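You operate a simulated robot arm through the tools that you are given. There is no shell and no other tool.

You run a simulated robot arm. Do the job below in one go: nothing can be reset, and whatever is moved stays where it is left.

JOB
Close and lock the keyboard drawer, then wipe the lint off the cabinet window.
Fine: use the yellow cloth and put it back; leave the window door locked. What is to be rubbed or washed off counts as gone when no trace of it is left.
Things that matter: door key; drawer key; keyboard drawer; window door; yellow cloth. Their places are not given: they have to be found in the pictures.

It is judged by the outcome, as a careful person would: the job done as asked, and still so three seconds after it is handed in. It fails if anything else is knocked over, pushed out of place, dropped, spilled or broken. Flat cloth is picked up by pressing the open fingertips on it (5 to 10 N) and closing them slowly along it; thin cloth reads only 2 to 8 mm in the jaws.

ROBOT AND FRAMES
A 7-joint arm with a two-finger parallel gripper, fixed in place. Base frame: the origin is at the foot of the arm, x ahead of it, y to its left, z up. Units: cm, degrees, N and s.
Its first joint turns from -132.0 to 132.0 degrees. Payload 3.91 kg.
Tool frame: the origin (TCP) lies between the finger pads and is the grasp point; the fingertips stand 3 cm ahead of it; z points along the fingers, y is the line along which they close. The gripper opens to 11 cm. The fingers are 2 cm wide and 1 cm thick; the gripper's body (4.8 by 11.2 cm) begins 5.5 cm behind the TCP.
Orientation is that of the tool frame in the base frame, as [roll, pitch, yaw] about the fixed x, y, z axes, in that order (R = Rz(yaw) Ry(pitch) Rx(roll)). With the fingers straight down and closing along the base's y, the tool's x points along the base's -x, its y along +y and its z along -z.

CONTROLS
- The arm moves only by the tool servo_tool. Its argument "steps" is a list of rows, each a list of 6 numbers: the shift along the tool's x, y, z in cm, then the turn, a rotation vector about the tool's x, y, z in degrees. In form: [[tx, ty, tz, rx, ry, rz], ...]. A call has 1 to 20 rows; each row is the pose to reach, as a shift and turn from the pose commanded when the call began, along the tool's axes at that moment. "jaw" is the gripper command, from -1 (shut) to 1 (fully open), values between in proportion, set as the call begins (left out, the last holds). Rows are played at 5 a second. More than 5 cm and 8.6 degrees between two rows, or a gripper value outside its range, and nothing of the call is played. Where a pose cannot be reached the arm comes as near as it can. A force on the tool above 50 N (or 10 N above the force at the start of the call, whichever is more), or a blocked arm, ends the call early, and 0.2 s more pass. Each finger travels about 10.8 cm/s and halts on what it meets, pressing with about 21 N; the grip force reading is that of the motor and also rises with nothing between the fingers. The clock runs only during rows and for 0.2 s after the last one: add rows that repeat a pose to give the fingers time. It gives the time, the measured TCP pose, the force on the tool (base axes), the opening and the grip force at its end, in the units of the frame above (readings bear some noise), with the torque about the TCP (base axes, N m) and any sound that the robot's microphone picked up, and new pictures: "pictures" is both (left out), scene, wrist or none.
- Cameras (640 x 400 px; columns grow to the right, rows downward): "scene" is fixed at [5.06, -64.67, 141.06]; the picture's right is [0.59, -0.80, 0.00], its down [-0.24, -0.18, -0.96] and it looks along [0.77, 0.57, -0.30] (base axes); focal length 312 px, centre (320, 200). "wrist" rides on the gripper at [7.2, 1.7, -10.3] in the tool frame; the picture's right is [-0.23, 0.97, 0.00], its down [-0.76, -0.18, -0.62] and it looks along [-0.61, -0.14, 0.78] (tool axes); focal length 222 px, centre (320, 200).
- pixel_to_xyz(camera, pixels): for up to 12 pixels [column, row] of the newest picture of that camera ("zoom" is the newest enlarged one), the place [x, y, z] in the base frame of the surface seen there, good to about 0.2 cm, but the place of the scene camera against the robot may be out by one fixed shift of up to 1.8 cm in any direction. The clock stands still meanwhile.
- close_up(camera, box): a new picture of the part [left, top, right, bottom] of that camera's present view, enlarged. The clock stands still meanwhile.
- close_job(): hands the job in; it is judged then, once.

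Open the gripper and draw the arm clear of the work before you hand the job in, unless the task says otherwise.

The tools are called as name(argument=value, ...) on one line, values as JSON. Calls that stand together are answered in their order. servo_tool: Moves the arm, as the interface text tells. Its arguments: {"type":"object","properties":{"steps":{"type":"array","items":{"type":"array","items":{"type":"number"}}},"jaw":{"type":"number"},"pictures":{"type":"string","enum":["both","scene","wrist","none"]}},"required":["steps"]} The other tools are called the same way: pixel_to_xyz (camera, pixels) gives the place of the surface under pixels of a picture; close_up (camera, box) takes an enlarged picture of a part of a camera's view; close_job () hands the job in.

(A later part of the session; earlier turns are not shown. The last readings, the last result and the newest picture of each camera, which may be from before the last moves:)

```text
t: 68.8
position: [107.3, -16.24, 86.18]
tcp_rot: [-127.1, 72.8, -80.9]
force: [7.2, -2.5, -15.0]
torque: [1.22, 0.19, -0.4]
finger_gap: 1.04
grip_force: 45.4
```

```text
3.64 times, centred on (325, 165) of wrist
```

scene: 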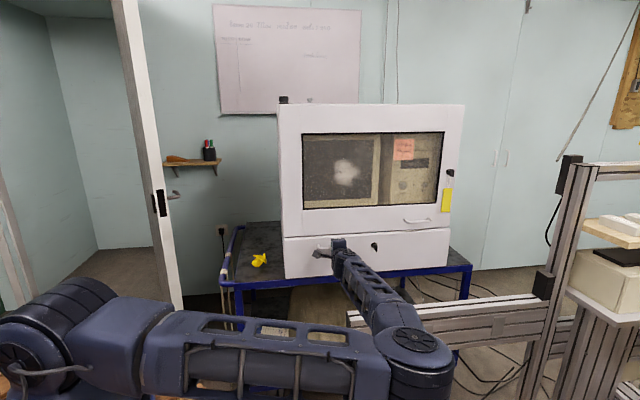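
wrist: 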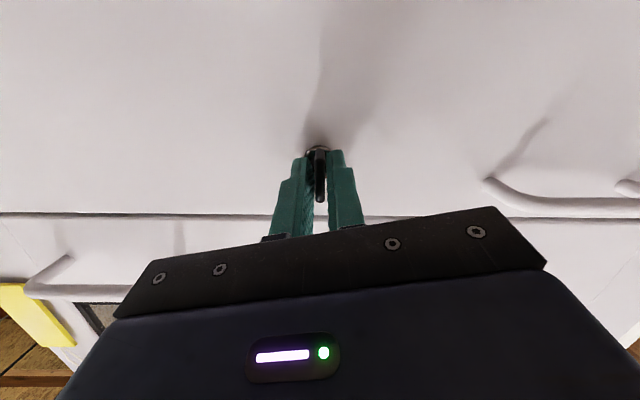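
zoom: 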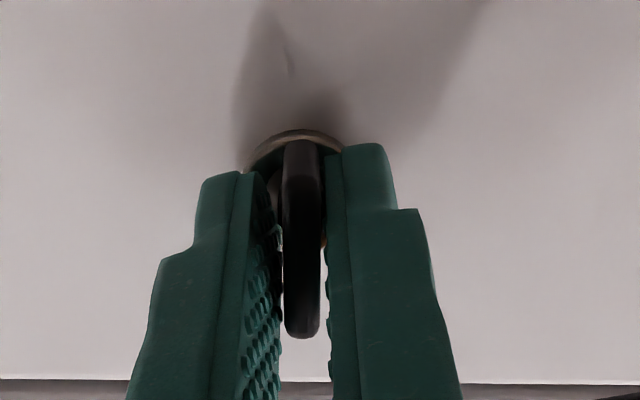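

The key is at its stop again. I repeat the pull test.

servo_tool(steps=[[0.03, 0.01, -0.2, 0, 0, 0], [0.07, 0.02, -0.4, 0, 0, 0], [0.1, 0.03, -0.6, 0, 0, 0], [0.1, 0.03, -0.6, 0, 0, 0]], pictures="wrist")

pixel_to_xyz(camera="wrist", pixels=[[200, 100], [150, 150], [250, 80], [420, 100], [450, 80], [100, 180], [500, 170], [450, 190], [60, 260], [80, 245], [30, 240], [180, 240]])

```text
t: 69.8
position: [107.01, -16.69, 86.15]
tcp_rot: [-127.2, 72.8, -81.1]
force: [6.5, -4.4, -14.1]
torque: [0.38, 0.96, -0.36]
finger_gap: 1.04
grip_force: 45.0
```

wrist: 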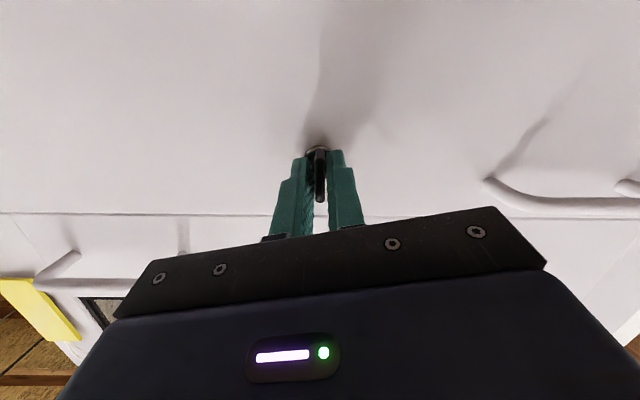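

```text
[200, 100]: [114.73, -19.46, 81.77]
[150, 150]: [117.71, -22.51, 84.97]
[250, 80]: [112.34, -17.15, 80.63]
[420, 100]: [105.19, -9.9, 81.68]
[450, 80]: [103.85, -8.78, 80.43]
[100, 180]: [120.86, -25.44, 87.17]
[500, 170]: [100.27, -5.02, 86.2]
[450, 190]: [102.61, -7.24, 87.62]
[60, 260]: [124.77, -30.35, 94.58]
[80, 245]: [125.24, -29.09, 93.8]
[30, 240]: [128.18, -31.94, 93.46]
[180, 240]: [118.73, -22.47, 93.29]
```

The drawer slides out again (front 95.25 vs door 96.25) with the key at its stop, so nothing is physically holding it yet. I'll repeat the turn more cleanly with the tool exactly along the key's axis and the drawer pressed home; first I check the trolley rim clearance for that pose.

pixel_to_xyz(camera="scene", pixels=[[300, 280], [330, 278], [440, 270], [455, 266], [465, 268], [300, 284], [440, 273], [300, 290]])

servo_tool(steps=[[-0.05, -0.01, 0.3, 0, 0, 0], [-0.1, -0.03, 0.6, 0, 0, 0], [-0.12, -0.03, 0.72, 0, 0, 0], [-0.12, -0.03, 0.72, 0, 0, 0]], pictures="scene")

close_up(camera="scene", box=[340, 220, 440, 290])

```text
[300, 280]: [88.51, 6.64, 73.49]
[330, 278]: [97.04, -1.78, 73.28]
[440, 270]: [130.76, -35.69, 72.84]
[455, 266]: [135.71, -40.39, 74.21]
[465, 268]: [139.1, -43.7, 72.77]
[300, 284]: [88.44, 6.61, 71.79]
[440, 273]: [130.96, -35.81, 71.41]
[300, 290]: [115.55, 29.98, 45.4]
```

```text
t: 70.8
position: [107.49, -16.29, 86.09]
tcp_rot: [-127.0, 72.8, -80.9]
force: [-34.5, -8.8, -4.6]
torque: [0.69, 0.75, -0.15]
finger_gap: 1.06
grip_force: 45.0
```

scene: 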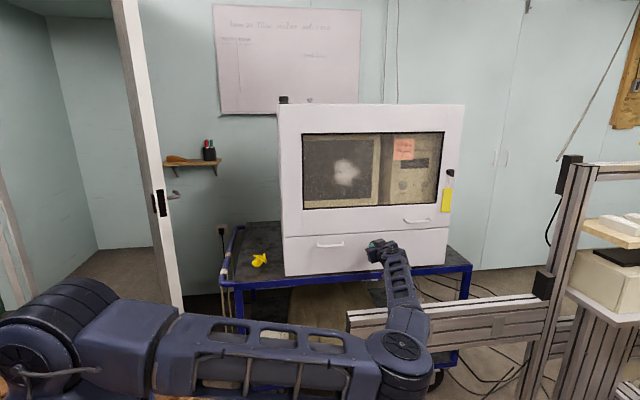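

```text
5.71 times, centred on (390, 255) of scene
```

zoom: 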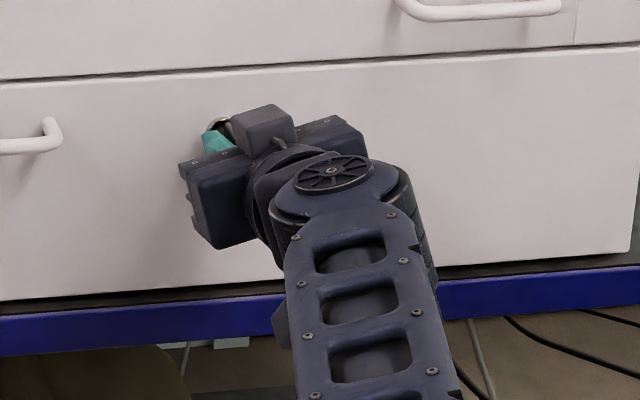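

Trolley rim ends at x+y≈95 and z≈72, so nothing is below the tool there. I release the key, back off, and level the tool (roll +14°, tilt −10°) so its axis matches the key's.

servo_tool(steps=[[0, 0, -0.15, 0, 0, 5], [0, 0, -0.25, 0, 0, 9], [0, 0, -0.25, 0, 0, 9]], pictures="none")

servo_tool(steps=[[0, 0, 0, 0, 0, 0], [0, 0, 0, 0, 0, 0], [0, 0, -1.5, 0, 0, 0], [0, 0, -3.5, 0, 0, 0], [0, 0, -5.5, 0, 0, 0], [0, 0, -7.5, 0, 0, 0], [0, 0, -7.5, 0, -3, 1.5], [0, 0, -7.5, 0.1, -6.5, 3.2], [0, 0, -7.5, 0.2, -9.97, 4.99], [0, 0, -7.5, 0.2, -9.97, 4.99]], jaw=-0.3, pictures="both")

close_up(camera="wrist", box=[250, 70, 400, 180])

```text
t: 71.6
position: [107.31, -16.41, 86.1]
tcp_rot: [-155.1, 78.6, -109.7]
force: [8.9, -1.6, -5.8]
torque: [-0.49, 0.41, -0.44]
finger_gap: 0.9
grip_force: 45.0
```

```text
t: 73.8
position: [102.17, -21.58, 87.41]
tcp_rot: [144.3, 89.6, -170.7]
force: [-0.1, 0.2, -0.1]
torque: [-0.01, 0.0, 0.01]
finger_gap: 3.85
grip_force: 0.0
```

scene: 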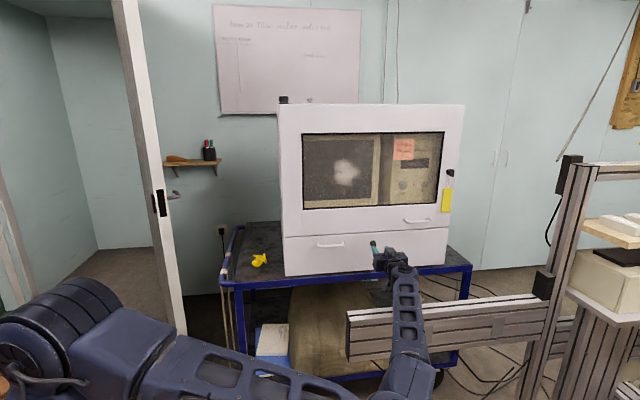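
wrist: 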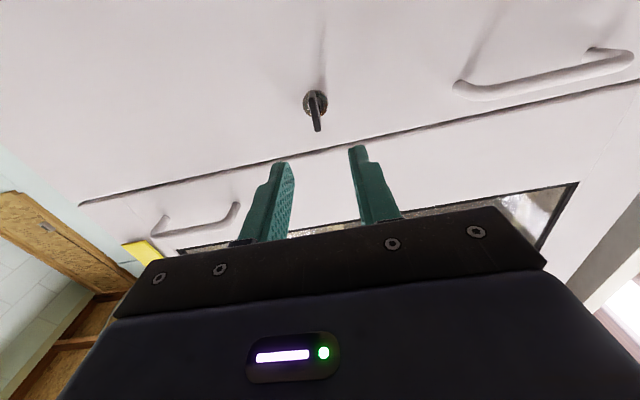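

```text
3.64 times, centred on (325, 125) of wrist
```

zoom: 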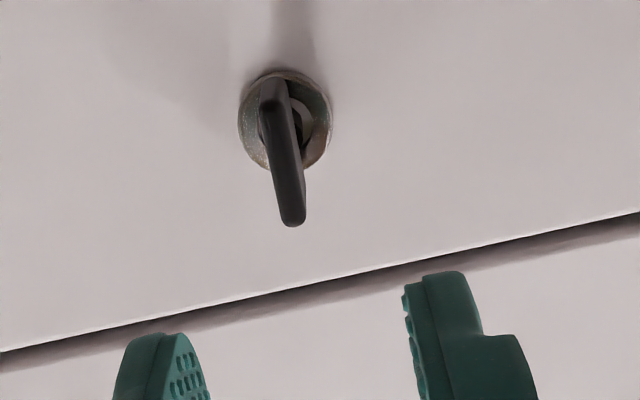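

The tool is level; the key bow is at (316,110) in the wrist view, vertical. I measure it and check the forearm's height over the beam.

pixel_to_xyz(camera="wrist", pixels=[[317, 130], [316, 124], [315, 118], [313, 110], [312, 104], [311, 99], [321, 108], [290, 110], [350, 110], [317, 127]])

pixel_to_xyz(camera="scene", pixels=[[408, 300], [405, 325], [402, 280], [398, 262], [410, 345], [405, 370], [395, 310], [420, 315]])

close_up(camera="scene", box=[330, 230, 480, 400])

```text
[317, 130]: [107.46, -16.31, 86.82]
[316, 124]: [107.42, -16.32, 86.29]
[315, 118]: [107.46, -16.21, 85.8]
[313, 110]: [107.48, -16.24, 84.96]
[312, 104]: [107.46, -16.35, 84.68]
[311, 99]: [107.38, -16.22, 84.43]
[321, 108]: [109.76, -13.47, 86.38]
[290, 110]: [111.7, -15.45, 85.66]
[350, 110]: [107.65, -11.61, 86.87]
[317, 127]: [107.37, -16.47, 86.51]
```

```text
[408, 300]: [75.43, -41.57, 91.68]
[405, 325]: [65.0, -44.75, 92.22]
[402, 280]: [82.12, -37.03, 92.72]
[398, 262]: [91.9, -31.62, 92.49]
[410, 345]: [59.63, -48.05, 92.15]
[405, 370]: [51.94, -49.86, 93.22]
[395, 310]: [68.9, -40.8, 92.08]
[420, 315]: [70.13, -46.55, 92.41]
```

```text
2.35 times, centred on (405, 315) of scene
```

zoom: 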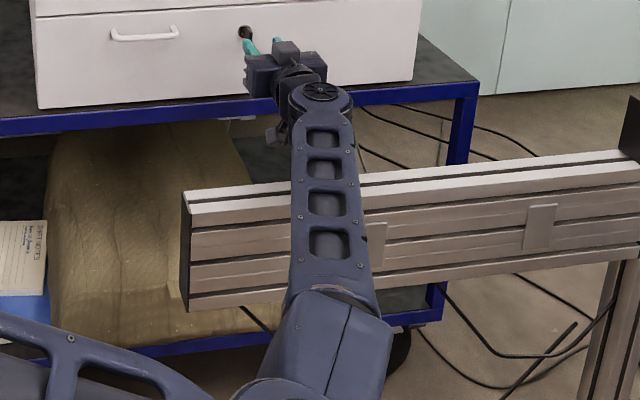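

The forearm underside would come within ~1–2 cm of the beam with a fully level tool, so I use a 6° tilt instead. I re-tilt +6° and move in to straddle the bow (axis u≈87.45, z≈85.65).

servo_tool(steps=[[0.2, 0, 0, 0, 3, 0], [0.4, 0, 0, 0, 6, 0], [0.7, 0.02, 1.7, 0, 6, 0], [1.0, 0.03, 3.4, 0, 6, 0], [1.3, 0.05, 5.2, 0, 6, 0], [1.6, 0.06, 6.86, 0, 6, 0], [1.6, 0.06, 6.86, 0, 6, 0]], pictures="both")

close_up(camera="wrist", box=[250, 110, 400, 220])

close_up(camera="scene", box=[330, 230, 480, 400])

```text
t: 75.4
position: [106.74, -16.64, 85.88]
tcp_rot: [178.5, 83.6, -136.3]
force: [-0.6, 0.1, 0.5]
torque: [-0.03, 0.0, 0.01]
finger_gap: 3.84
grip_force: 0.1
```

scene: 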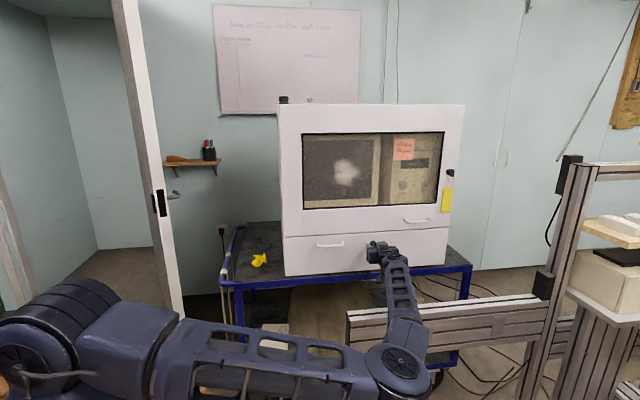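
wrist: 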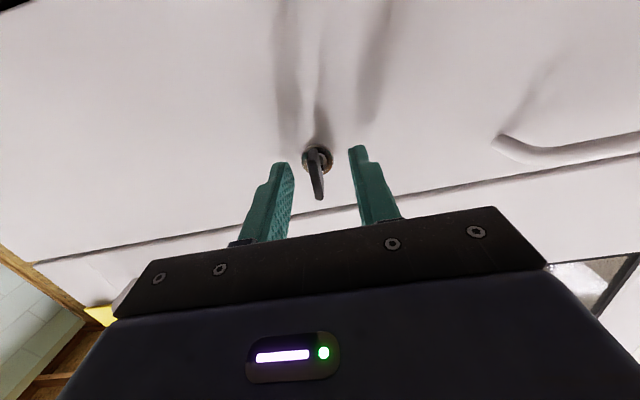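

```text
3.64 times, centred on (325, 165) of wrist
```

zoom: 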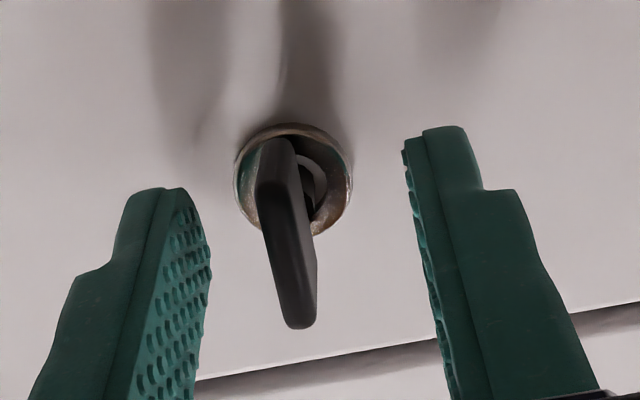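

```text
2.35 times, centred on (405, 315) of scene
```

zoom: 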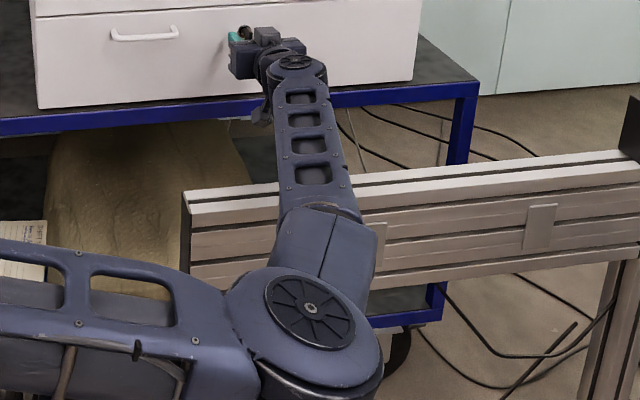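

The bow sits ~0.15 cm to the image-left; I nudge −0.15 in y, close on it, and read.

servo_tool(steps=[[0, -0.15, 0, 0, 0, 0], [0, -0.15, 0, 0, 0, 0]], pictures="none")

servo_tool(steps=[[0, 0, 0, 0, 0, 0], [0, 0, 0, 0, 0, 0], [0, 0, 0, 0, 0, 0], [0, 0, 0, 0, 0, 0]], jaw=-1, pictures="none")

servo_tool(steps=[[0, 0, 0, 0, 0, 6], [0, 0, 0, 0, 0, 12], [0, 0, 0, 0, 0, 18], [0, 0, 0, 0, 0, 24], [0, 0, 0, 0, 0, 30], [0, 0, 0, 0, 0, 36], [0, 0, 0, 0, 0, 42], [0, 0, 0, 0, 0, 48], [0, 0, 0, 0, 0, 48]], pictures="none")

```text
t: 76.0
position: [107.04, -16.88, 85.75]
tcp_rot: [178.4, 83.6, -136.3]
force: [0.7, -0.8, 0.4]
torque: [-0.06, 0.01, 0.02]
finger_gap: 3.88
grip_force: 0.2
```

```text
t: 77.0
position: [106.95, -16.72, 85.71]
tcp_rot: [178.5, 83.7, -136.3]
force: [4.2, -3.0, 0.5]
torque: [-0.05, 0.02, -0.16]
finger_gap: 0.88
grip_force: 44.8
```

```text
t: 79.0
position: [106.98, -16.57, 85.84]
tcp_rot: [98.4, 41.3, 140.8]
force: [-13.9, 5.6, -0.3]
torque: [0.61, -0.56, 0.93]
finger_gap: 0.89
grip_force: 45.1
```

Turning is much cleaner now (gap constant 0.88, small forces). I finish back to horizontal (+46°).

servo_tool(steps=[[0, 0.05, 0, 0, 0, 6], [0, 0.05, 0, 0, 0, 12], [0, 0.05, 0, 0, 0, 18], [0, 0.05, 0, 0, 0, 24], [0, 0.05, 0, 0, 0, 30], [0, 0.05, 0, 0, 0, 36], [0, 0.05, 0, 0, 0, 42], [0, 0.05, 0, 0, 0, 46], [0, 0.05, 0, 0, 0, 46]], pictures="none")

```text
t: 81.0
position: [106.99, -16.88, 85.82]
tcp_rot: [96.3, -4.1, 134.5]
force: [4.7, -2.0, 5.6]
torque: [0.49, -1.11, -0.46]
finger_gap: 1.01
grip_force: 45.1
```

At the horizontal stop. I press in 0.3 cm along the normal and read the force before turning.

servo_tool(steps=[[0, 0.02, 0.15, 0, 0, 0], [0, 0.03, 0.3, 0, 0, 0], [0, 0.03, 0.3, 0, 0, 0]], pictures="none")

```text
t: 81.8
position: [107.05, -16.76, 86.0]
tcp_rot: [96.3, -4.0, 134.5]
force: [-23.7, -29.9, 11.7]
torque: [0.66, -1.15, 0.08]
finger_gap: 1.03
grip_force: 45.3
```

Pressing at 38 N; I ease 0.08 cm and turn counter-clockwise 48° under the press.

servo_tool(steps=[[0, 0.05, -0.08, 0, 0, 0], [0, 0.05, -0.08, 0, 0, -6], [0, 0.05, -0.08, 0, 0, -12], [0, 0.05, -0.08, 0, 0, -18], [0, 0.05, -0.08, 0, 0, -24], [0, 0.05, -0.08, 0, 0, -30], [0, 0.05, -0.08, 0, 0, -36], [0, 0.05, -0.08, 0, 0, -42], [0, 0.05, -0.08, 0, 0, -48], [0, 0.05, -0.08, 0, 0, -48]], pictures="none")

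```text
t: 84.0
position: [107.06, -16.67, 85.83]
tcp_rot: [98.7, 43.6, 141.1]
force: [6.0, -3.7, -2.5]
torque: [0.79, -0.86, 0.32]
finger_gap: 0.9
grip_force: 45.2
```

The press relaxes by slip along the bow while turning, so I re-press 0.2 cm and turn in smaller stages.

servo_tool(steps=[[0, 0.02, 0.2, 0, 0, 0], [0, 0.02, 0.2, 0, 0, -5], [0, 0.02, 0.23, 0, 0, -10], [0, 0.02, 0.26, 0, 0, -15], [0, 0.02, 0.29, 0, 0, -20], [0, 0.02, 0.32, 0, 0, -25], [0, 0.02, 0.35, 0, 0, -30], [0, 0.02, 0.35, 0, 0, -30]], pictures="none")

```text
t: 85.8
position: [107.38, -16.31, 85.95]
tcp_rot: [111.5, 72.8, 155.9]
force: [-29.3, -7.6, 0.1]
torque: [0.13, -0.04, 0.69]
finger_gap: 0.89
grip_force: 44.6
```

Pressing at 26 N at −74°. I turn the last 28° to the stop with a slight added press.

servo_tool(steps=[[0, 0.05, 0, 0, 0, -5], [0, 0.05, 0.03, 0, 0, -10], [0, 0.05, 0.06, 0, 0, -15], [0, 0.05, 0.09, 0, 0, -19], [0, 0.05, 0.12, 0, 0, -23], [0, 0.05, 0.15, 0, 0, -28], [0, 0.05, 0.2, 0, 0, -28]], pictures="wrist")

```text
t: 87.4
position: [107.42, -16.36, 85.97]
tcp_rot: [-118.2, 76.6, -72.4]
force: [-12.9, -16.8, 0.7]
torque: [0.47, 1.05, -0.35]
finger_gap: 0.95
grip_force: 45.0
```

wrist: 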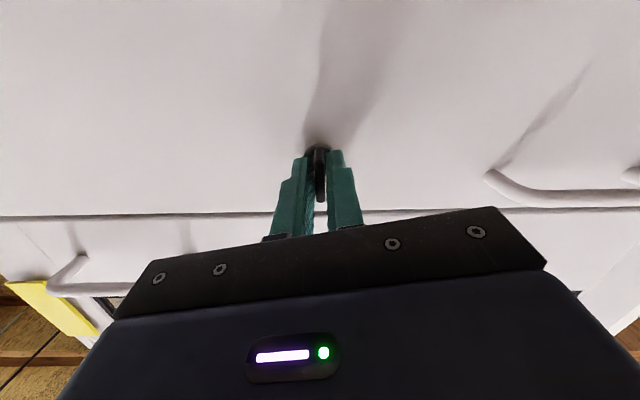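

Key at its stop with 21 N inward press. Now the pull test again.

servo_tool(steps=[[0.02, 0, -0.2, 0, 0, 0], [0.04, 0.01, -0.4, 0, 0, 0], [0.06, 0.01, -0.6, 0, 0, 0], [0.08, 0.02, -0.8, 0, 0, 0], [0.08, 0.02, -0.8, 0, 0, 0]], pictures="wrist")

pixel_to_xyz(camera="wrist", pixels=[[200, 100], [150, 150], [250, 80], [420, 100], [450, 80], [100, 180], [500, 170], [450, 190], [20, 260], [130, 240], [180, 240], [220, 230]])

```text
t: 88.6
position: [106.86, -16.85, 85.86]
tcp_rot: [-117.9, 76.6, -72.2]
force: [17.6, -16.7, 11.4]
torque: [1.48, -0.13, -0.53]
finger_gap: 0.95
grip_force: 44.8
```

wrist: 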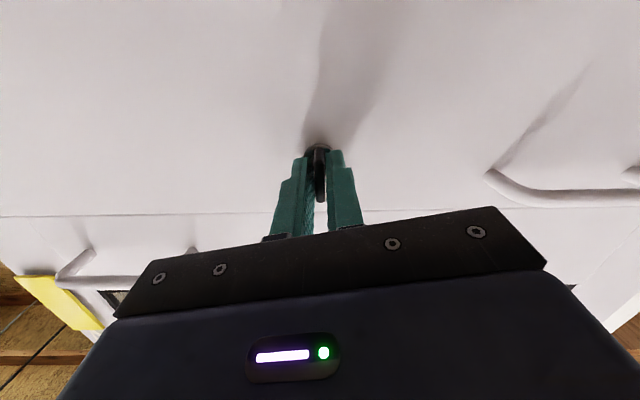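

```text
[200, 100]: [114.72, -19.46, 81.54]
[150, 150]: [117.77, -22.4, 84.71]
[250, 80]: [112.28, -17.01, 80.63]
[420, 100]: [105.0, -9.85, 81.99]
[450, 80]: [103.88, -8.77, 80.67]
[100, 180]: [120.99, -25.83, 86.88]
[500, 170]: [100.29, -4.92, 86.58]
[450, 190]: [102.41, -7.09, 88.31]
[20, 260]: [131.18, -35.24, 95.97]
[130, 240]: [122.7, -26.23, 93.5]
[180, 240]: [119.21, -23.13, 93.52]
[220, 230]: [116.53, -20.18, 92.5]
```

Still no latch (front 95.25 vs door 96.3, force ~0). Perhaps the locking direction is clockwise and was only blocked because the drawer was not pressed fully home at my first try; I go back to horizontal with the drawer pressed in and test clockwise again.

servo_tool(steps=[[-0.03, -0.01, 0.3, 0, 0, 0], [-0.07, -0.02, 0.7, 0, 0, 4], [-0.07, -0.02, 0.7, 0, 0, 10], [-0.07, -0.02, 0.7, 0, 0, 16], [-0.07, -0.02, 0.7, 0, 0, 22], [-0.07, -0.02, 0.7, 0, 0, 28], [-0.07, -0.02, 0.7, 0, 0, 34], [-0.07, -0.02, 0.7, 0, 0, 40], [-0.07, -0.02, 0.7, 0, 0, 46], [-0.07, -0.02, 0.7, 0, 0, 52], [-0.07, -0.02, 0.7, 0, 0, 58], [-0.07, -0.02, 0.7, 0, 0, 64], [-0.07, -0.02, 0.7, 0, 0, 70], [-0.07, -0.02, 0.7, 0, 0, 76], [-0.07, -0.02, 0.7, 0, 0, 82], [-0.07, -0.02, 0.7, 0, 0, 88], [-0.07, -0.02, 0.7, 0, 0, 94], [-0.07, -0.02, 0.7, 0, 0, 100], [-0.07, -0.02, 0.7, 0, 0, 100]], pictures="none")

```text
t: 92.6
position: [107.34, -16.13, 86.12]
tcp_rot: [96.2, 1.7, 135.4]
force: [-12.3, -3.2, 2.1]
torque: [0.93, -0.91, 0.6]
finger_gap: 1.07
grip_force: 45.4
```

At horizontal with 11 N press. I add press and turn clockwise 18° to see whether the bow follows.

servo_tool(steps=[[0, 0.02, 0.18, 0, 0, 0], [0, 0.02, 0.2, 0, 0, 5], [0, 0.02, 0.22, 0, 0, 10], [0, 0.02, 0.24, 0, 0, 15], [0, 0.02, 0.24, 0, 0, 20], [0, 0.02, 0.24, 0, 0, 20]], pictures="wrist")

close_up(camera="wrist", box=[250, 110, 400, 220])

```text
t: 94.0
position: [107.54, -16.19, 85.87]
tcp_rot: [96.7, -18.1, 133.0]
force: [-20.8, -15.6, -9.0]
torque: [-0.12, -1.47, -0.52]
finger_gap: 1.47
grip_force: 44.8
```

wrist: 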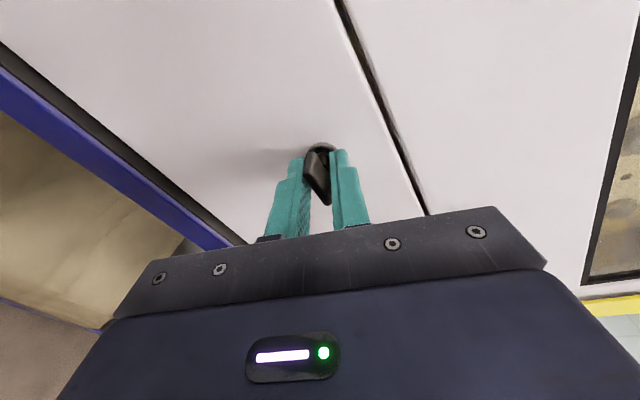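

```text
3.64 times, centred on (325, 165) of wrist
```

zoom: 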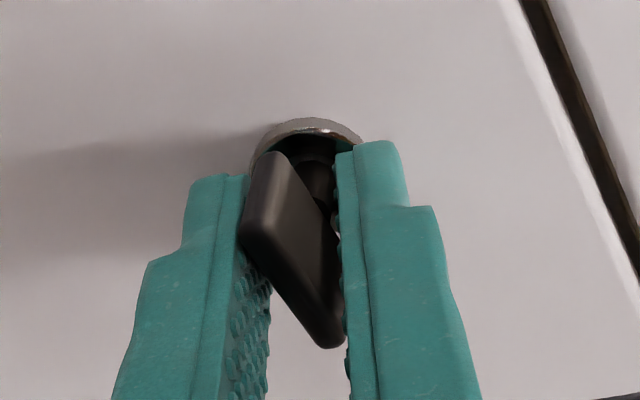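

Clockwise is a hard stop even with the drawer pressed home, so the lock's range is horizontal→vertical and vertical is the turned (locked) position, same as the door's key. I turn the key to the vertical stop again with the drawer pressed in.

servo_tool(steps=[[0, 0, 0, 0, 0, -6], [0, 0, 0, 0, 0, -12], [0, 0, 0, 0, 0, -18], [0, 0, 0, 0, 0, -24], [0, 0, 0.02, 0, 0, -30], [0, 0, 0.04, 0, 0, -36], [0, 0, 0.06, 0, 0, -42], [0, 0, 0.08, 0, 0, -48], [0, 0, 0.1, 0, 0, -54], [0, 0, 0.12, 0, 0, -60], [0, 0, 0.14, 0, 0, -66], [0, 0, 0.16, 0, 0, -72], [0, 0, 0.18, 0, 0, -78], [0, 0, 0.2, 0, 0, -84], [0, 0, 0.22, 0, 0, -90], [0, 0, 0.24, 0, 0, -96], [0, 0, 0.26, 0, 0, -102], [0, 0, 0.26, 0, 0, -102]], pictures="none")

```text
t: 97.8
position: [107.56, -16.12, 85.9]
tcp_rot: [136.1, 81.3, -179.1]
force: [-9.9, -16.6, 0.2]
torque: [-0.16, 0.17, 0.25]
finger_gap: 0.87
grip_force: 45.3
```

At −84° with 19 N press. I turn the last bit to the stop and hold for a moment.

servo_tool(steps=[[0, 0, 0.02, 0, 0, -5], [0, 0, 0.04, 0, 0, -10], [0, 0, 0.06, 0, 0, -15], [0, 0, 0.08, 0, 0, -20], [0, 0, 0.1, 0, 0, -24], [0, 0, 0.12, 0, 0, -24], [0, 0, 0.12, 0, 0, -24]], pictures="wrist")

close_up(camera="wrist", box=[250, 110, 400, 220])

pixel_to_xyz(camera="wrist", pixels=[[200, 100], [150, 150], [250, 80], [420, 100], [450, 80], [100, 180], [500, 170], [450, 190], [20, 260], [130, 240], [180, 240], [220, 230]])

```text
t: 99.4
position: [107.71, -16.0, 85.94]
tcp_rot: [-109.6, 71.0, -63.6]
force: [-27.5, -41.3, 2.4]
torque: [0.74, 0.62, -0.54]
finger_gap: 1.19
grip_force: 44.9
```

wrist: 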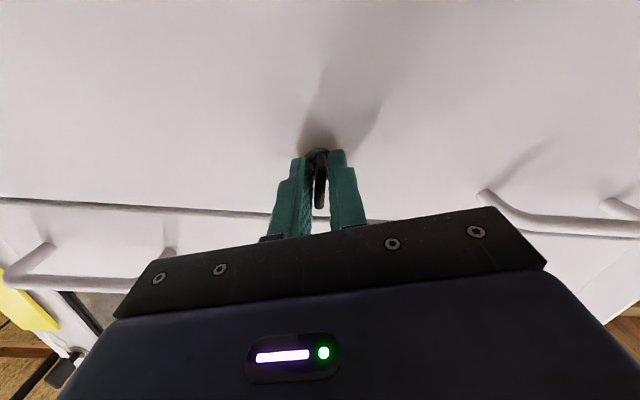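

```text
3.64 times, centred on (325, 165) of wrist
```

zoom: 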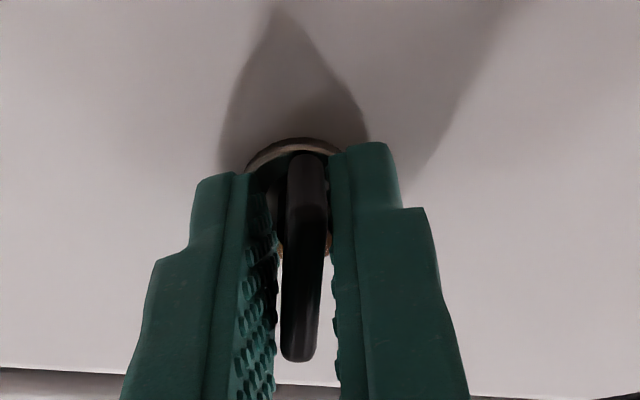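

```text
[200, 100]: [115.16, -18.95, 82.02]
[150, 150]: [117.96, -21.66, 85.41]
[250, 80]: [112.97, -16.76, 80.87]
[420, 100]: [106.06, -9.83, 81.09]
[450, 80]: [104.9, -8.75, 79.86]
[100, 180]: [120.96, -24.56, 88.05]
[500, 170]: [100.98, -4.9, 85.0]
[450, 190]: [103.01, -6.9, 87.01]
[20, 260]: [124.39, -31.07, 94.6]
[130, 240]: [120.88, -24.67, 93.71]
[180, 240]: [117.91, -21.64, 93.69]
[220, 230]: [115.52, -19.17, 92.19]
```

Drawer pressed with 49 N, flush (96.21 vs 96.28), key at the stop. One more pull test from this state.

servo_tool(steps=[[0.03, 0, -0.3, 0, 0, 4], [0.05, 0, -0.5, 0, 0, 8], [0.07, 0, -0.7, 0, 0, 12], [0.09, 0, -0.9, 0, 0, 13], [0.09, 0, -0.9, 0, 0, 13]], pictures="wrist")

pixel_to_xyz(camera="wrist", pixels=[[200, 100], [150, 150], [250, 80], [420, 100], [450, 80], [100, 180], [500, 170], [450, 190], [20, 260], [130, 240], [180, 240], [220, 230]])

```text
t: 100.6
position: [107.14, -16.61, 85.95]
tcp_rot: [-142.3, 82.1, -97.1]
force: [24.2, -22.0, 16.7]
torque: [0.31, -0.41, -0.97]
finger_gap: 0.88
grip_force: 45.1
```

wrist: 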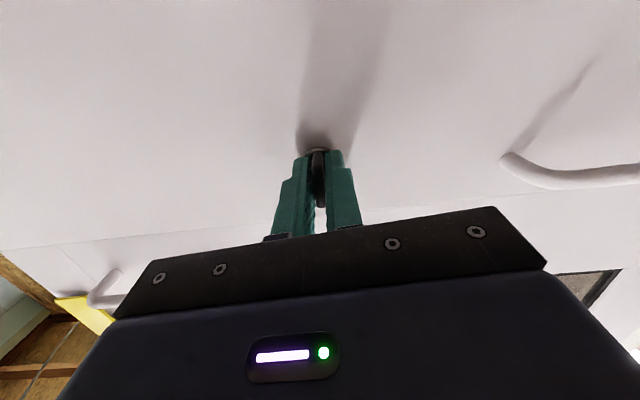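

```text
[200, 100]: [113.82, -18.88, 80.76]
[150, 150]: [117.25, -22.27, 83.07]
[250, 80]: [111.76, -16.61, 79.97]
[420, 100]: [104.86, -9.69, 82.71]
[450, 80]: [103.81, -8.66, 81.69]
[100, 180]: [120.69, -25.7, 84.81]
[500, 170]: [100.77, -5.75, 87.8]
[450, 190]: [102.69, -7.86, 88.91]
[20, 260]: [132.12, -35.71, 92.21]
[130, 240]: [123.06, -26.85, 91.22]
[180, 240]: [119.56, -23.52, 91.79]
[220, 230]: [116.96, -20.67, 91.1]
```

The drawer again slides out freely, so the simulated bolt doesn't physically hold; what I can set is drawer closed and key turned to its vertical stop. I push it home again, release the key and back away.

servo_tool(steps=[[-0.03, 0, 0.3, 0, 0, 0], [-0.07, 0, 0.65, 0, 0, 0], [-0.09, 0, 0.9, 0, 0, 0], [-0.1, 0, 1.0, 0, 0, 0], [-0.1, 0, 1.0, 0, 0, 0]], pictures="none")

servo_tool(steps=[[0, 0, 0, 0, 0, 0], [0, 0, 0, 0, 0, 0], [0, 0, -1.5, 0, 0, 0], [0, 0, -3.5, 0, 0, 0], [0, 0, -5.5, 0, 0, 0], [0, 0, -7.5, 0, 0, 0], [0, 0, -9.5, 0, 0, 0], [0, 0, -9.5, 0, 0, 0]], jaw=-0.3, pictures="both")

pixel_to_xyz(camera="wrist", pixels=[[200, 100], [150, 150], [250, 80], [420, 80], [450, 60], [100, 170], [500, 140], [400, 150], [20, 260], [130, 240], [180, 220], [220, 190]])

close_up(camera="wrist", box=[250, 60, 400, 170])

```text
t: 101.8
position: [107.79, -16.06, 85.88]
tcp_rot: [-142.5, 82.1, -97.1]
force: [-13.4, -41.7, 16.5]
torque: [0.27, -0.33, -0.92]
finger_gap: 0.89
grip_force: 44.9
```

```text
t: 102.1
position: [107.36, -15.64, 85.95]
tcp_rot: [-143.0, 82.1, -97.1]
force: [-72.8, -23.6, 3.4]
torque: [0.2, -0.65, 0.08]
finger_gap: 2.07
grip_force: 0.1
stopped in row 1: the force on the tool passed its limit at 66 N (the readings are from after the stop); the commanded pose is now the measured one
```

scene: 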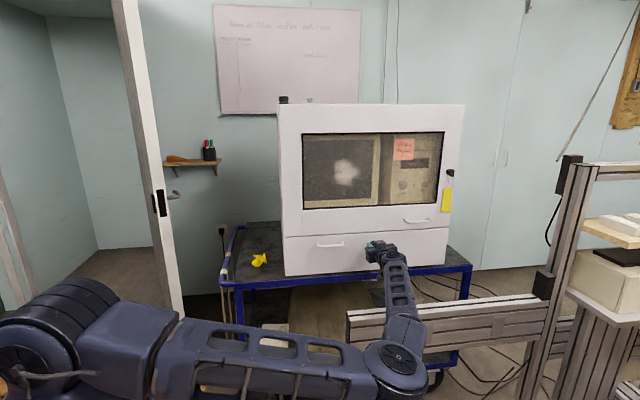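
wrist: 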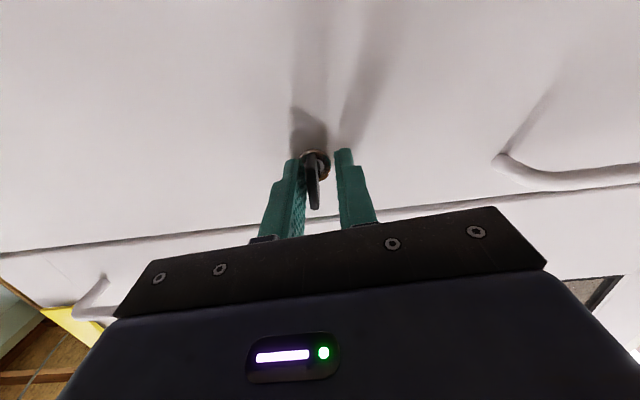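

```text
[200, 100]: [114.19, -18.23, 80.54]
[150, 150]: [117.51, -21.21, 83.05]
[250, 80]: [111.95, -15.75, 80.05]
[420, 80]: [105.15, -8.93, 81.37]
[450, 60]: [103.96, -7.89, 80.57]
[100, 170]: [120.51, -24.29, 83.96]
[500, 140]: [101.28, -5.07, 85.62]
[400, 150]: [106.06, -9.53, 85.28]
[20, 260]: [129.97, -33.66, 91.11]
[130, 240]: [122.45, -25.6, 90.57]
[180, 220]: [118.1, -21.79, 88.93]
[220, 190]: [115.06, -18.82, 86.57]
```

```text
3.64 times, centred on (325, 115) of wrist
```

zoom: 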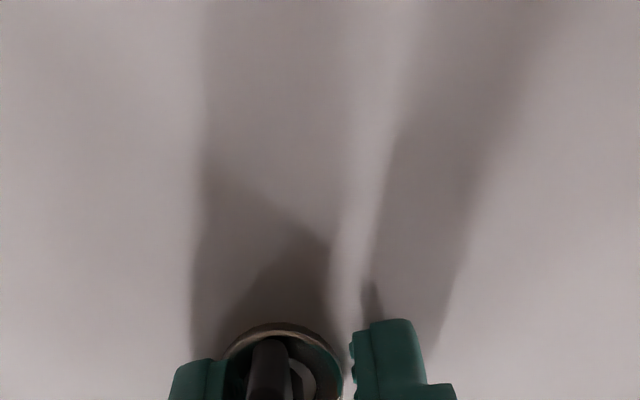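

The jaw opening let the built-up press push the tips onto the lock collar (66 N stop). I retreat straight back now.

servo_tool(steps=[[0, 0, -0.6, 0, 0, 0], [0, 0, -1.5, 0, 0, 0], [0, 0, -3, 0, 0, 0], [0, 0, -5, 0, 0, 0], [0, 0, -7, 0, 0, 0], [0, 0, -9, 0, 0, 0], [0, 0, -9, 0, 0, 0]], jaw=-0.3, pictures="both")

close_up(camera="wrist", box=[250, 60, 400, 170])

close_up(camera="scene", box=[350, 225, 410, 265])

```text
t: 103.7
position: [101.5, -21.79, 86.82]
tcp_rot: [-143.1, 82.1, -97.4]
force: [-0.1, -0.5, 0.7]
torque: [-0.01, -0.01, -0.02]
finger_gap: 3.85
grip_force: 0.1
```

scene: 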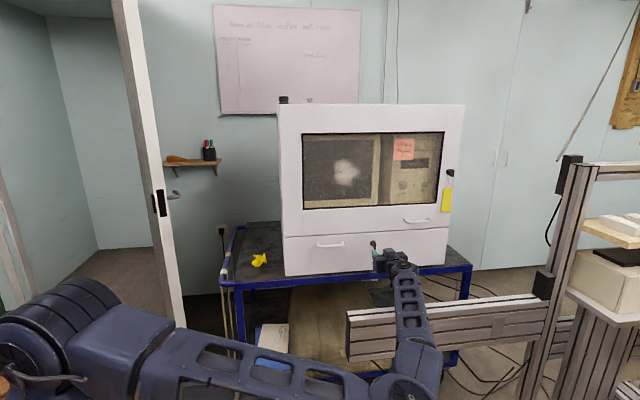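
wrist: 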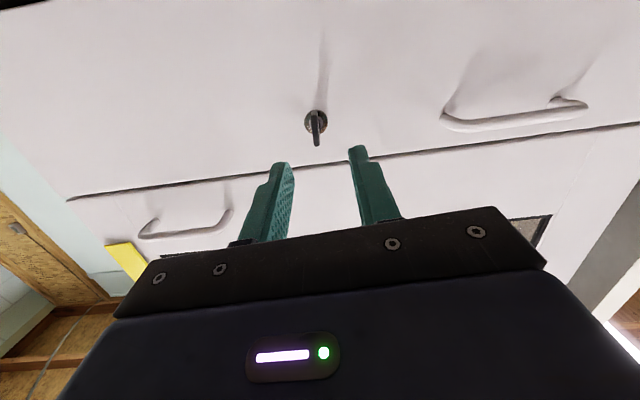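

```text
3.64 times, centred on (325, 115) of wrist
```

zoom: 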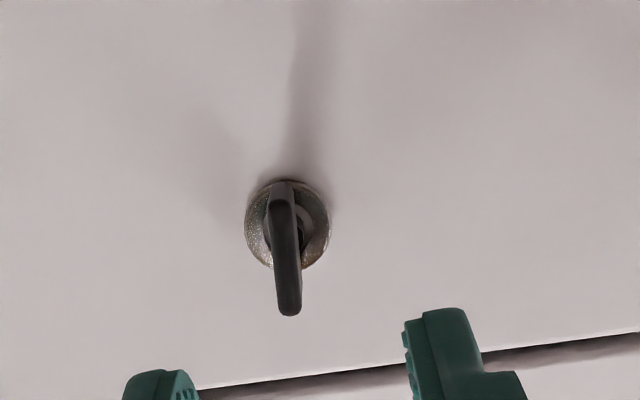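

```text
10.00 times, centred on (380, 245) of scene
```

zoom: 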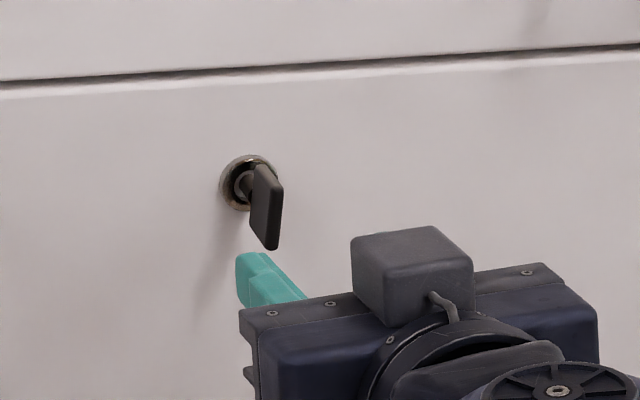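

Drawer is shut and the key vertical. Now I move up and back in front of the window to inspect the lint from close by with the wrist camera.

servo_tool(steps=[[-1.5, 0.5, -2, 0, 0, 1], [-4, 1.5, -4, 0, 0, 2], [-7, 3, -6, 0, 0, 3], [-10, 4.5, -8, 0, 0, 4], [-13, 6, -9.5, 0, 0, 5], [-16, 7.5, -10.5, 0, 0, 5], [-19, 8.7, -11.3, 0, 0, 5], [-21, 9.45, -11.85, 0, 0, 5], [-21, 9.45, -11.85, 0, 0, 5]], jaw=-1, pictures="both")

```text
t: 105.7
position: [86.9, -20.87, 107.89]
tcp_rot: [178.2, 83.6, -136.3]
force: [0.6, 0.6, 0.4]
torque: [0.03, 0.03, 0.0]
finger_gap: 0.01
grip_force: 20.7
```

scene: 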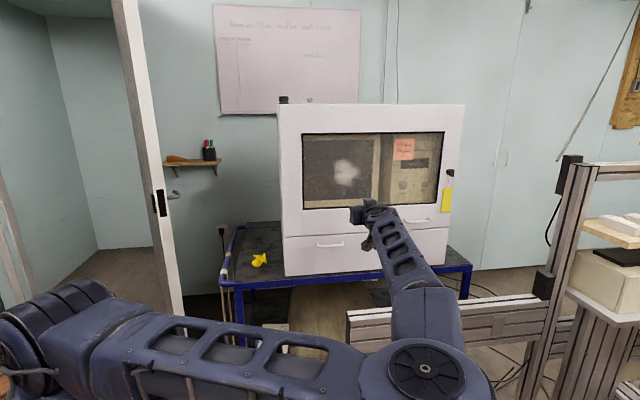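
wrist: 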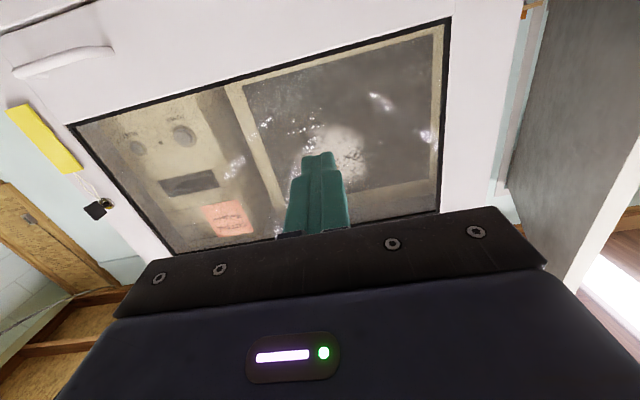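

The window and lint (around (340,150)) are in the wrist view. I zoom in and measure depths on lint, note, seal and door frame.

close_up(camera="wrist", box=[240, 60, 460, 220])

pixel_to_xyz(camera="wrist", pixels=[[345, 140], [355, 160], [330, 135], [350, 150], [360, 145], [230, 215], [220, 225], [240, 210], [443, 60], [73, 135], [150, 60], [470, 150]])

pixel_to_xyz(camera="wrist", pixels=[[380, 103], [400, 130], [425, 135], [270, 120], [300, 130], [230, 165], [200, 100], [340, 80], [250, 120], [350, 60], [180, 140], [390, 180]])

```text
2.50 times, centred on (350, 140) of wrist
```

zoom: 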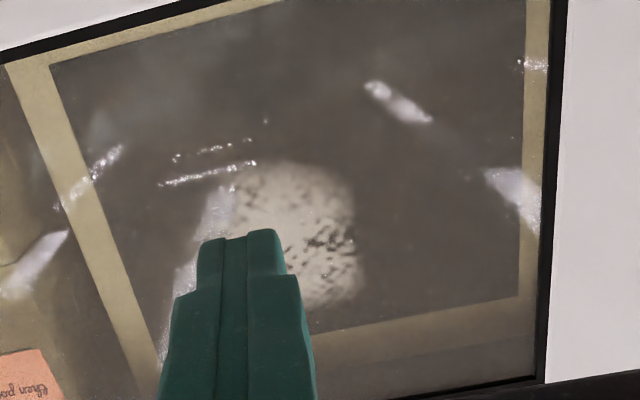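

```text
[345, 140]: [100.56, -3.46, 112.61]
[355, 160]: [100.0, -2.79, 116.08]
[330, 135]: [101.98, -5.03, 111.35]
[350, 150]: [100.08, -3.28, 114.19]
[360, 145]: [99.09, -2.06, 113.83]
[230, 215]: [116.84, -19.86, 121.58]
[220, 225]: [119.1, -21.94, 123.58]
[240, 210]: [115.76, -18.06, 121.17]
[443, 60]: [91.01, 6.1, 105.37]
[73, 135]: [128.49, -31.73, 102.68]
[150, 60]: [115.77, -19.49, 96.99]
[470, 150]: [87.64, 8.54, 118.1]
```

```text
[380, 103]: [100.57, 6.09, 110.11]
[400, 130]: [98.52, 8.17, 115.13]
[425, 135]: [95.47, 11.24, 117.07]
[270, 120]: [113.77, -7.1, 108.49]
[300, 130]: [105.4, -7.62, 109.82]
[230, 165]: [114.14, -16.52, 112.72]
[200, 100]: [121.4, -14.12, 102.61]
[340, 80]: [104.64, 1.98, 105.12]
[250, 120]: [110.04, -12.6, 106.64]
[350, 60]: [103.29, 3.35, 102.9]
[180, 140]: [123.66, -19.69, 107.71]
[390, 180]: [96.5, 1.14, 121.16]
```

Lint reads x+y≈97.0, in front of the glass hits (≈97.6) — so it is on the outer face, and the door can stay locked. It covers roughly u 71–81.5, z 109–120. Next I turn the tool down and move left toward the cloth, keeping high and clear of the cabinet.

servo_tool(steps=[[-0.35, 2.2, 0.6, 0, 5, 0], [-0.7, 4.5, 1.5, 0, 10, 0], [-1.05, 6.7, 2.4, 0, 15, 0], [-1.4, 9, 3.3, 0, 21, 0], [-1.75, 11.2, 4.2, 0, 26, 0], [-2.1, 13.5, 5.1, 0, 31.5, 0], [-2.46, 15.7, 6.0, 0, 36.5, 0], [-2.8, 18, 6.9, 0, 42, 0], [-3.2, 20.2, 7.8, 0, 47, 0], [-3.5, 22.4, 8.7, 0, 52.5, 0], [-3.9, 24.7, 9.6, 0, 58, 0], [-4.2, 27, 10.6, 0, 63, 0], [-4.6, 29.2, 11.5, 0, 68, 0], [-4.9, 31.4, 12.4, 0, 73.5, 0], [-5.3, 33.7, 13.4, 0, 79, 0], [-5.63, 35.9, 14.34, 0, 84, 0], [-5.63, 35.9, 14.34, 0, 84, 0]], jaw=0, pictures="both")

```text
t: 109.3
position: [71.75, 14.74, 112.36]
tcp_rot: [179.8, -0.3, -134.6]
force: [-0.3, 0.3, -0.2]
torque: [0.02, 0.02, -0.02]
finger_gap: 5.48
grip_force: 0.1
```

scene: 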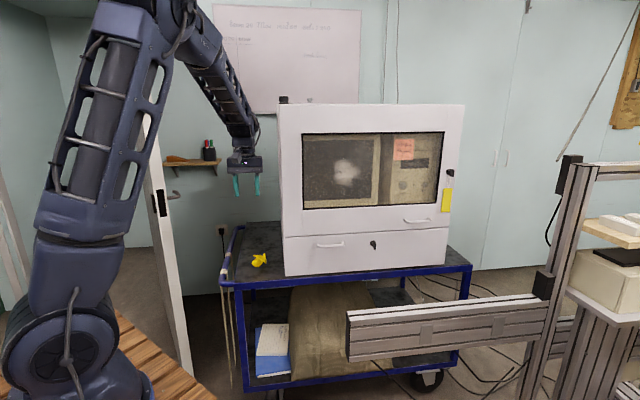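
wrist: 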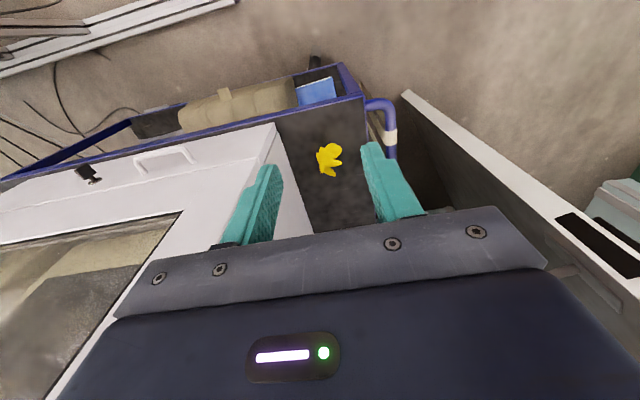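

The cloth is at (330,158) in the wrist view. I zoom and measure it and its surroundings.

close_up(camera="wrist", box=[280, 110, 400, 200])

pixel_to_xyz(camera="wrist", pixels=[[330, 150], [322, 155], [330, 158], [336, 148], [335, 158], [322, 168], [332, 172], [340, 165], [300, 150], [350, 180], [380, 105], [340, 110]])

close_up(camera="scene", box=[225, 235, 295, 290])

```text
4.44 times, centred on (340, 155) of wrist
```

zoom: 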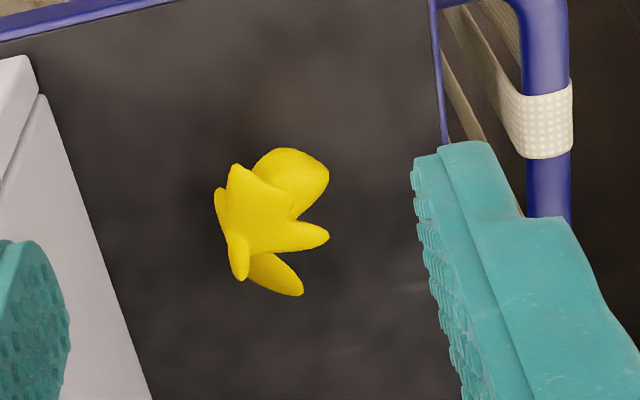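

```text
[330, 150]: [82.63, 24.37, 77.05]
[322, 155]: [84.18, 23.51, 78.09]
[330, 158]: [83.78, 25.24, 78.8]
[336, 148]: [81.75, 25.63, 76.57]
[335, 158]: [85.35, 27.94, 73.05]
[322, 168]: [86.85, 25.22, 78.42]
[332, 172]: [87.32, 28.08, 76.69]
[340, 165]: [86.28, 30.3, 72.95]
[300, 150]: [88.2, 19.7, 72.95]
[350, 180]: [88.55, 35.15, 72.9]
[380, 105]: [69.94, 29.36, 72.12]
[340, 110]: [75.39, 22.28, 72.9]
```

```text
7.27 times, centred on (260, 262) of scene
```

zoom: 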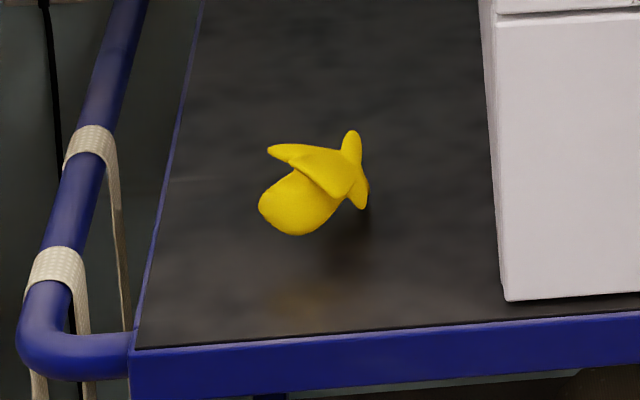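

The cloth is a bunched heap, top z≈78.8 on the trolley top (z≈72.95), about 4.5 cm wide along u and 7.5 cm along s, centred near (84.6,25.2). I move above it with the jaws opened to 8 cm.

servo_tool(steps=[[-2.7, -0.3, 1.5, 0, 0, 0], [-5.4, -0.6, 3.5, 0, 0, 0], [-8.1, -0.9, 6, 0, 0, 0], [-10.8, -1.2, 9, 0, 0, 0], [-13.5, -1.5, 12, 0, 0, 0], [-15, -1.7, 15, 0, 0, 0], [-16.2, -1.83, 17.4, 0, 0, 0], [-16.2, -1.83, 17.4, 0, 0, 0]], jaw=0.45, pictures="both")

close_up(camera="wrist", box=[230, 100, 430, 230])

```text
t: 111.1
position: [84.21, 25.07, 94.8]
tcp_rot: [179.9, -0.4, -134.6]
force: [0.0, -0.1, 0.7]
torque: [0.01, 0.01, -0.02]
finger_gap: 7.97
grip_force: 0.1
```

scene: 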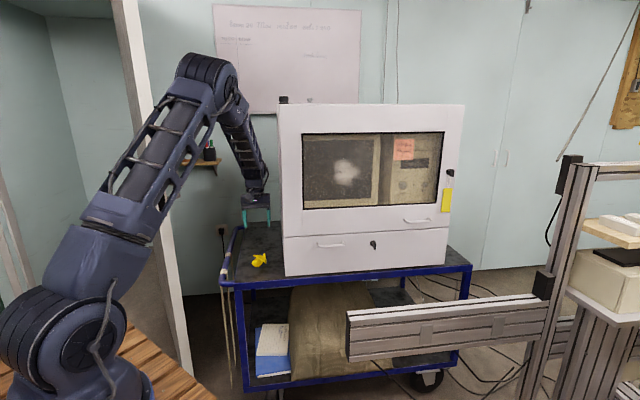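
wrist: 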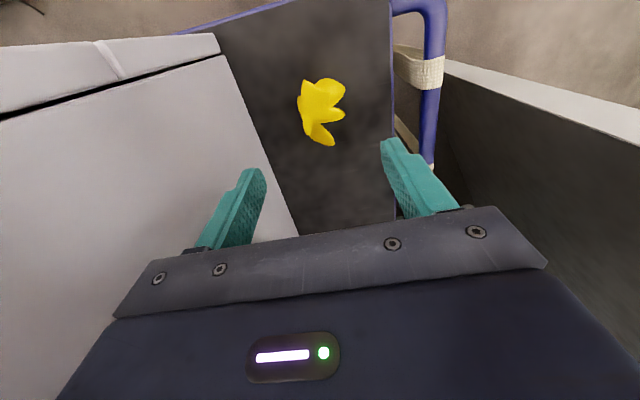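

```text
3.08 times, centred on (330, 165) of wrist
```

zoom: 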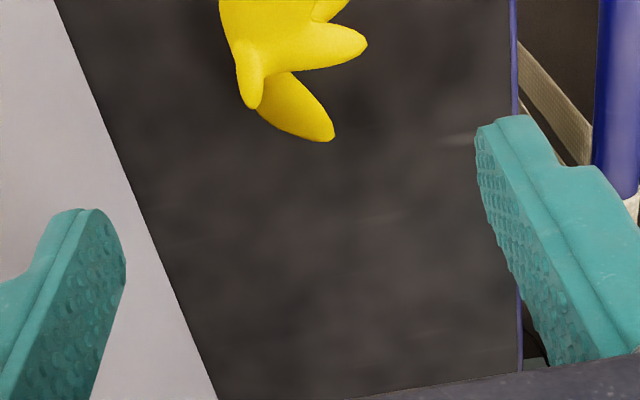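

I measure the cloth again from this closer view.

pixel_to_xyz(camera="wrist", pixels=[[308, 85], [320, 82], [335, 88], [325, 95], [315, 105], [305, 110], [310, 125], [325, 115], [340, 114], [325, 138], [318, 128], [302, 97]])

close_up(camera="wrist", box=[280, 65, 370, 155])

```text
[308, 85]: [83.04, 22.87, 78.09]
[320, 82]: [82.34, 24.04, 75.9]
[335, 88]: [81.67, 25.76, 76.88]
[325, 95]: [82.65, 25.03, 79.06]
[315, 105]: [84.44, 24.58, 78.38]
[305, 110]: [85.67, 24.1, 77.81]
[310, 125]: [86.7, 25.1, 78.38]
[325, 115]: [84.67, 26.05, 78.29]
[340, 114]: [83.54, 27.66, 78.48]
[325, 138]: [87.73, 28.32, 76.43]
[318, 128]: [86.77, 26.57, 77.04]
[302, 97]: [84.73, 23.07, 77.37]
```

```text
4.44 times, centred on (325, 110) of wrist
```

zoom: 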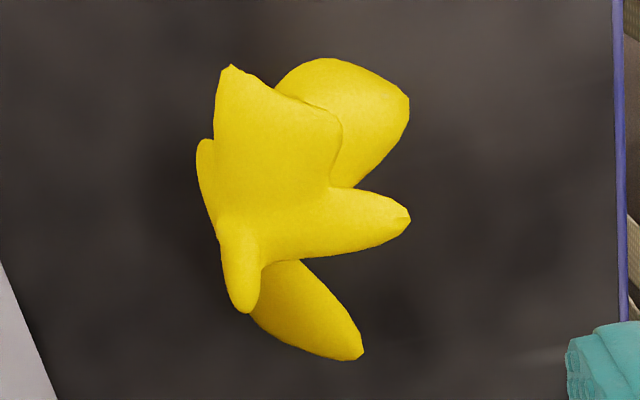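

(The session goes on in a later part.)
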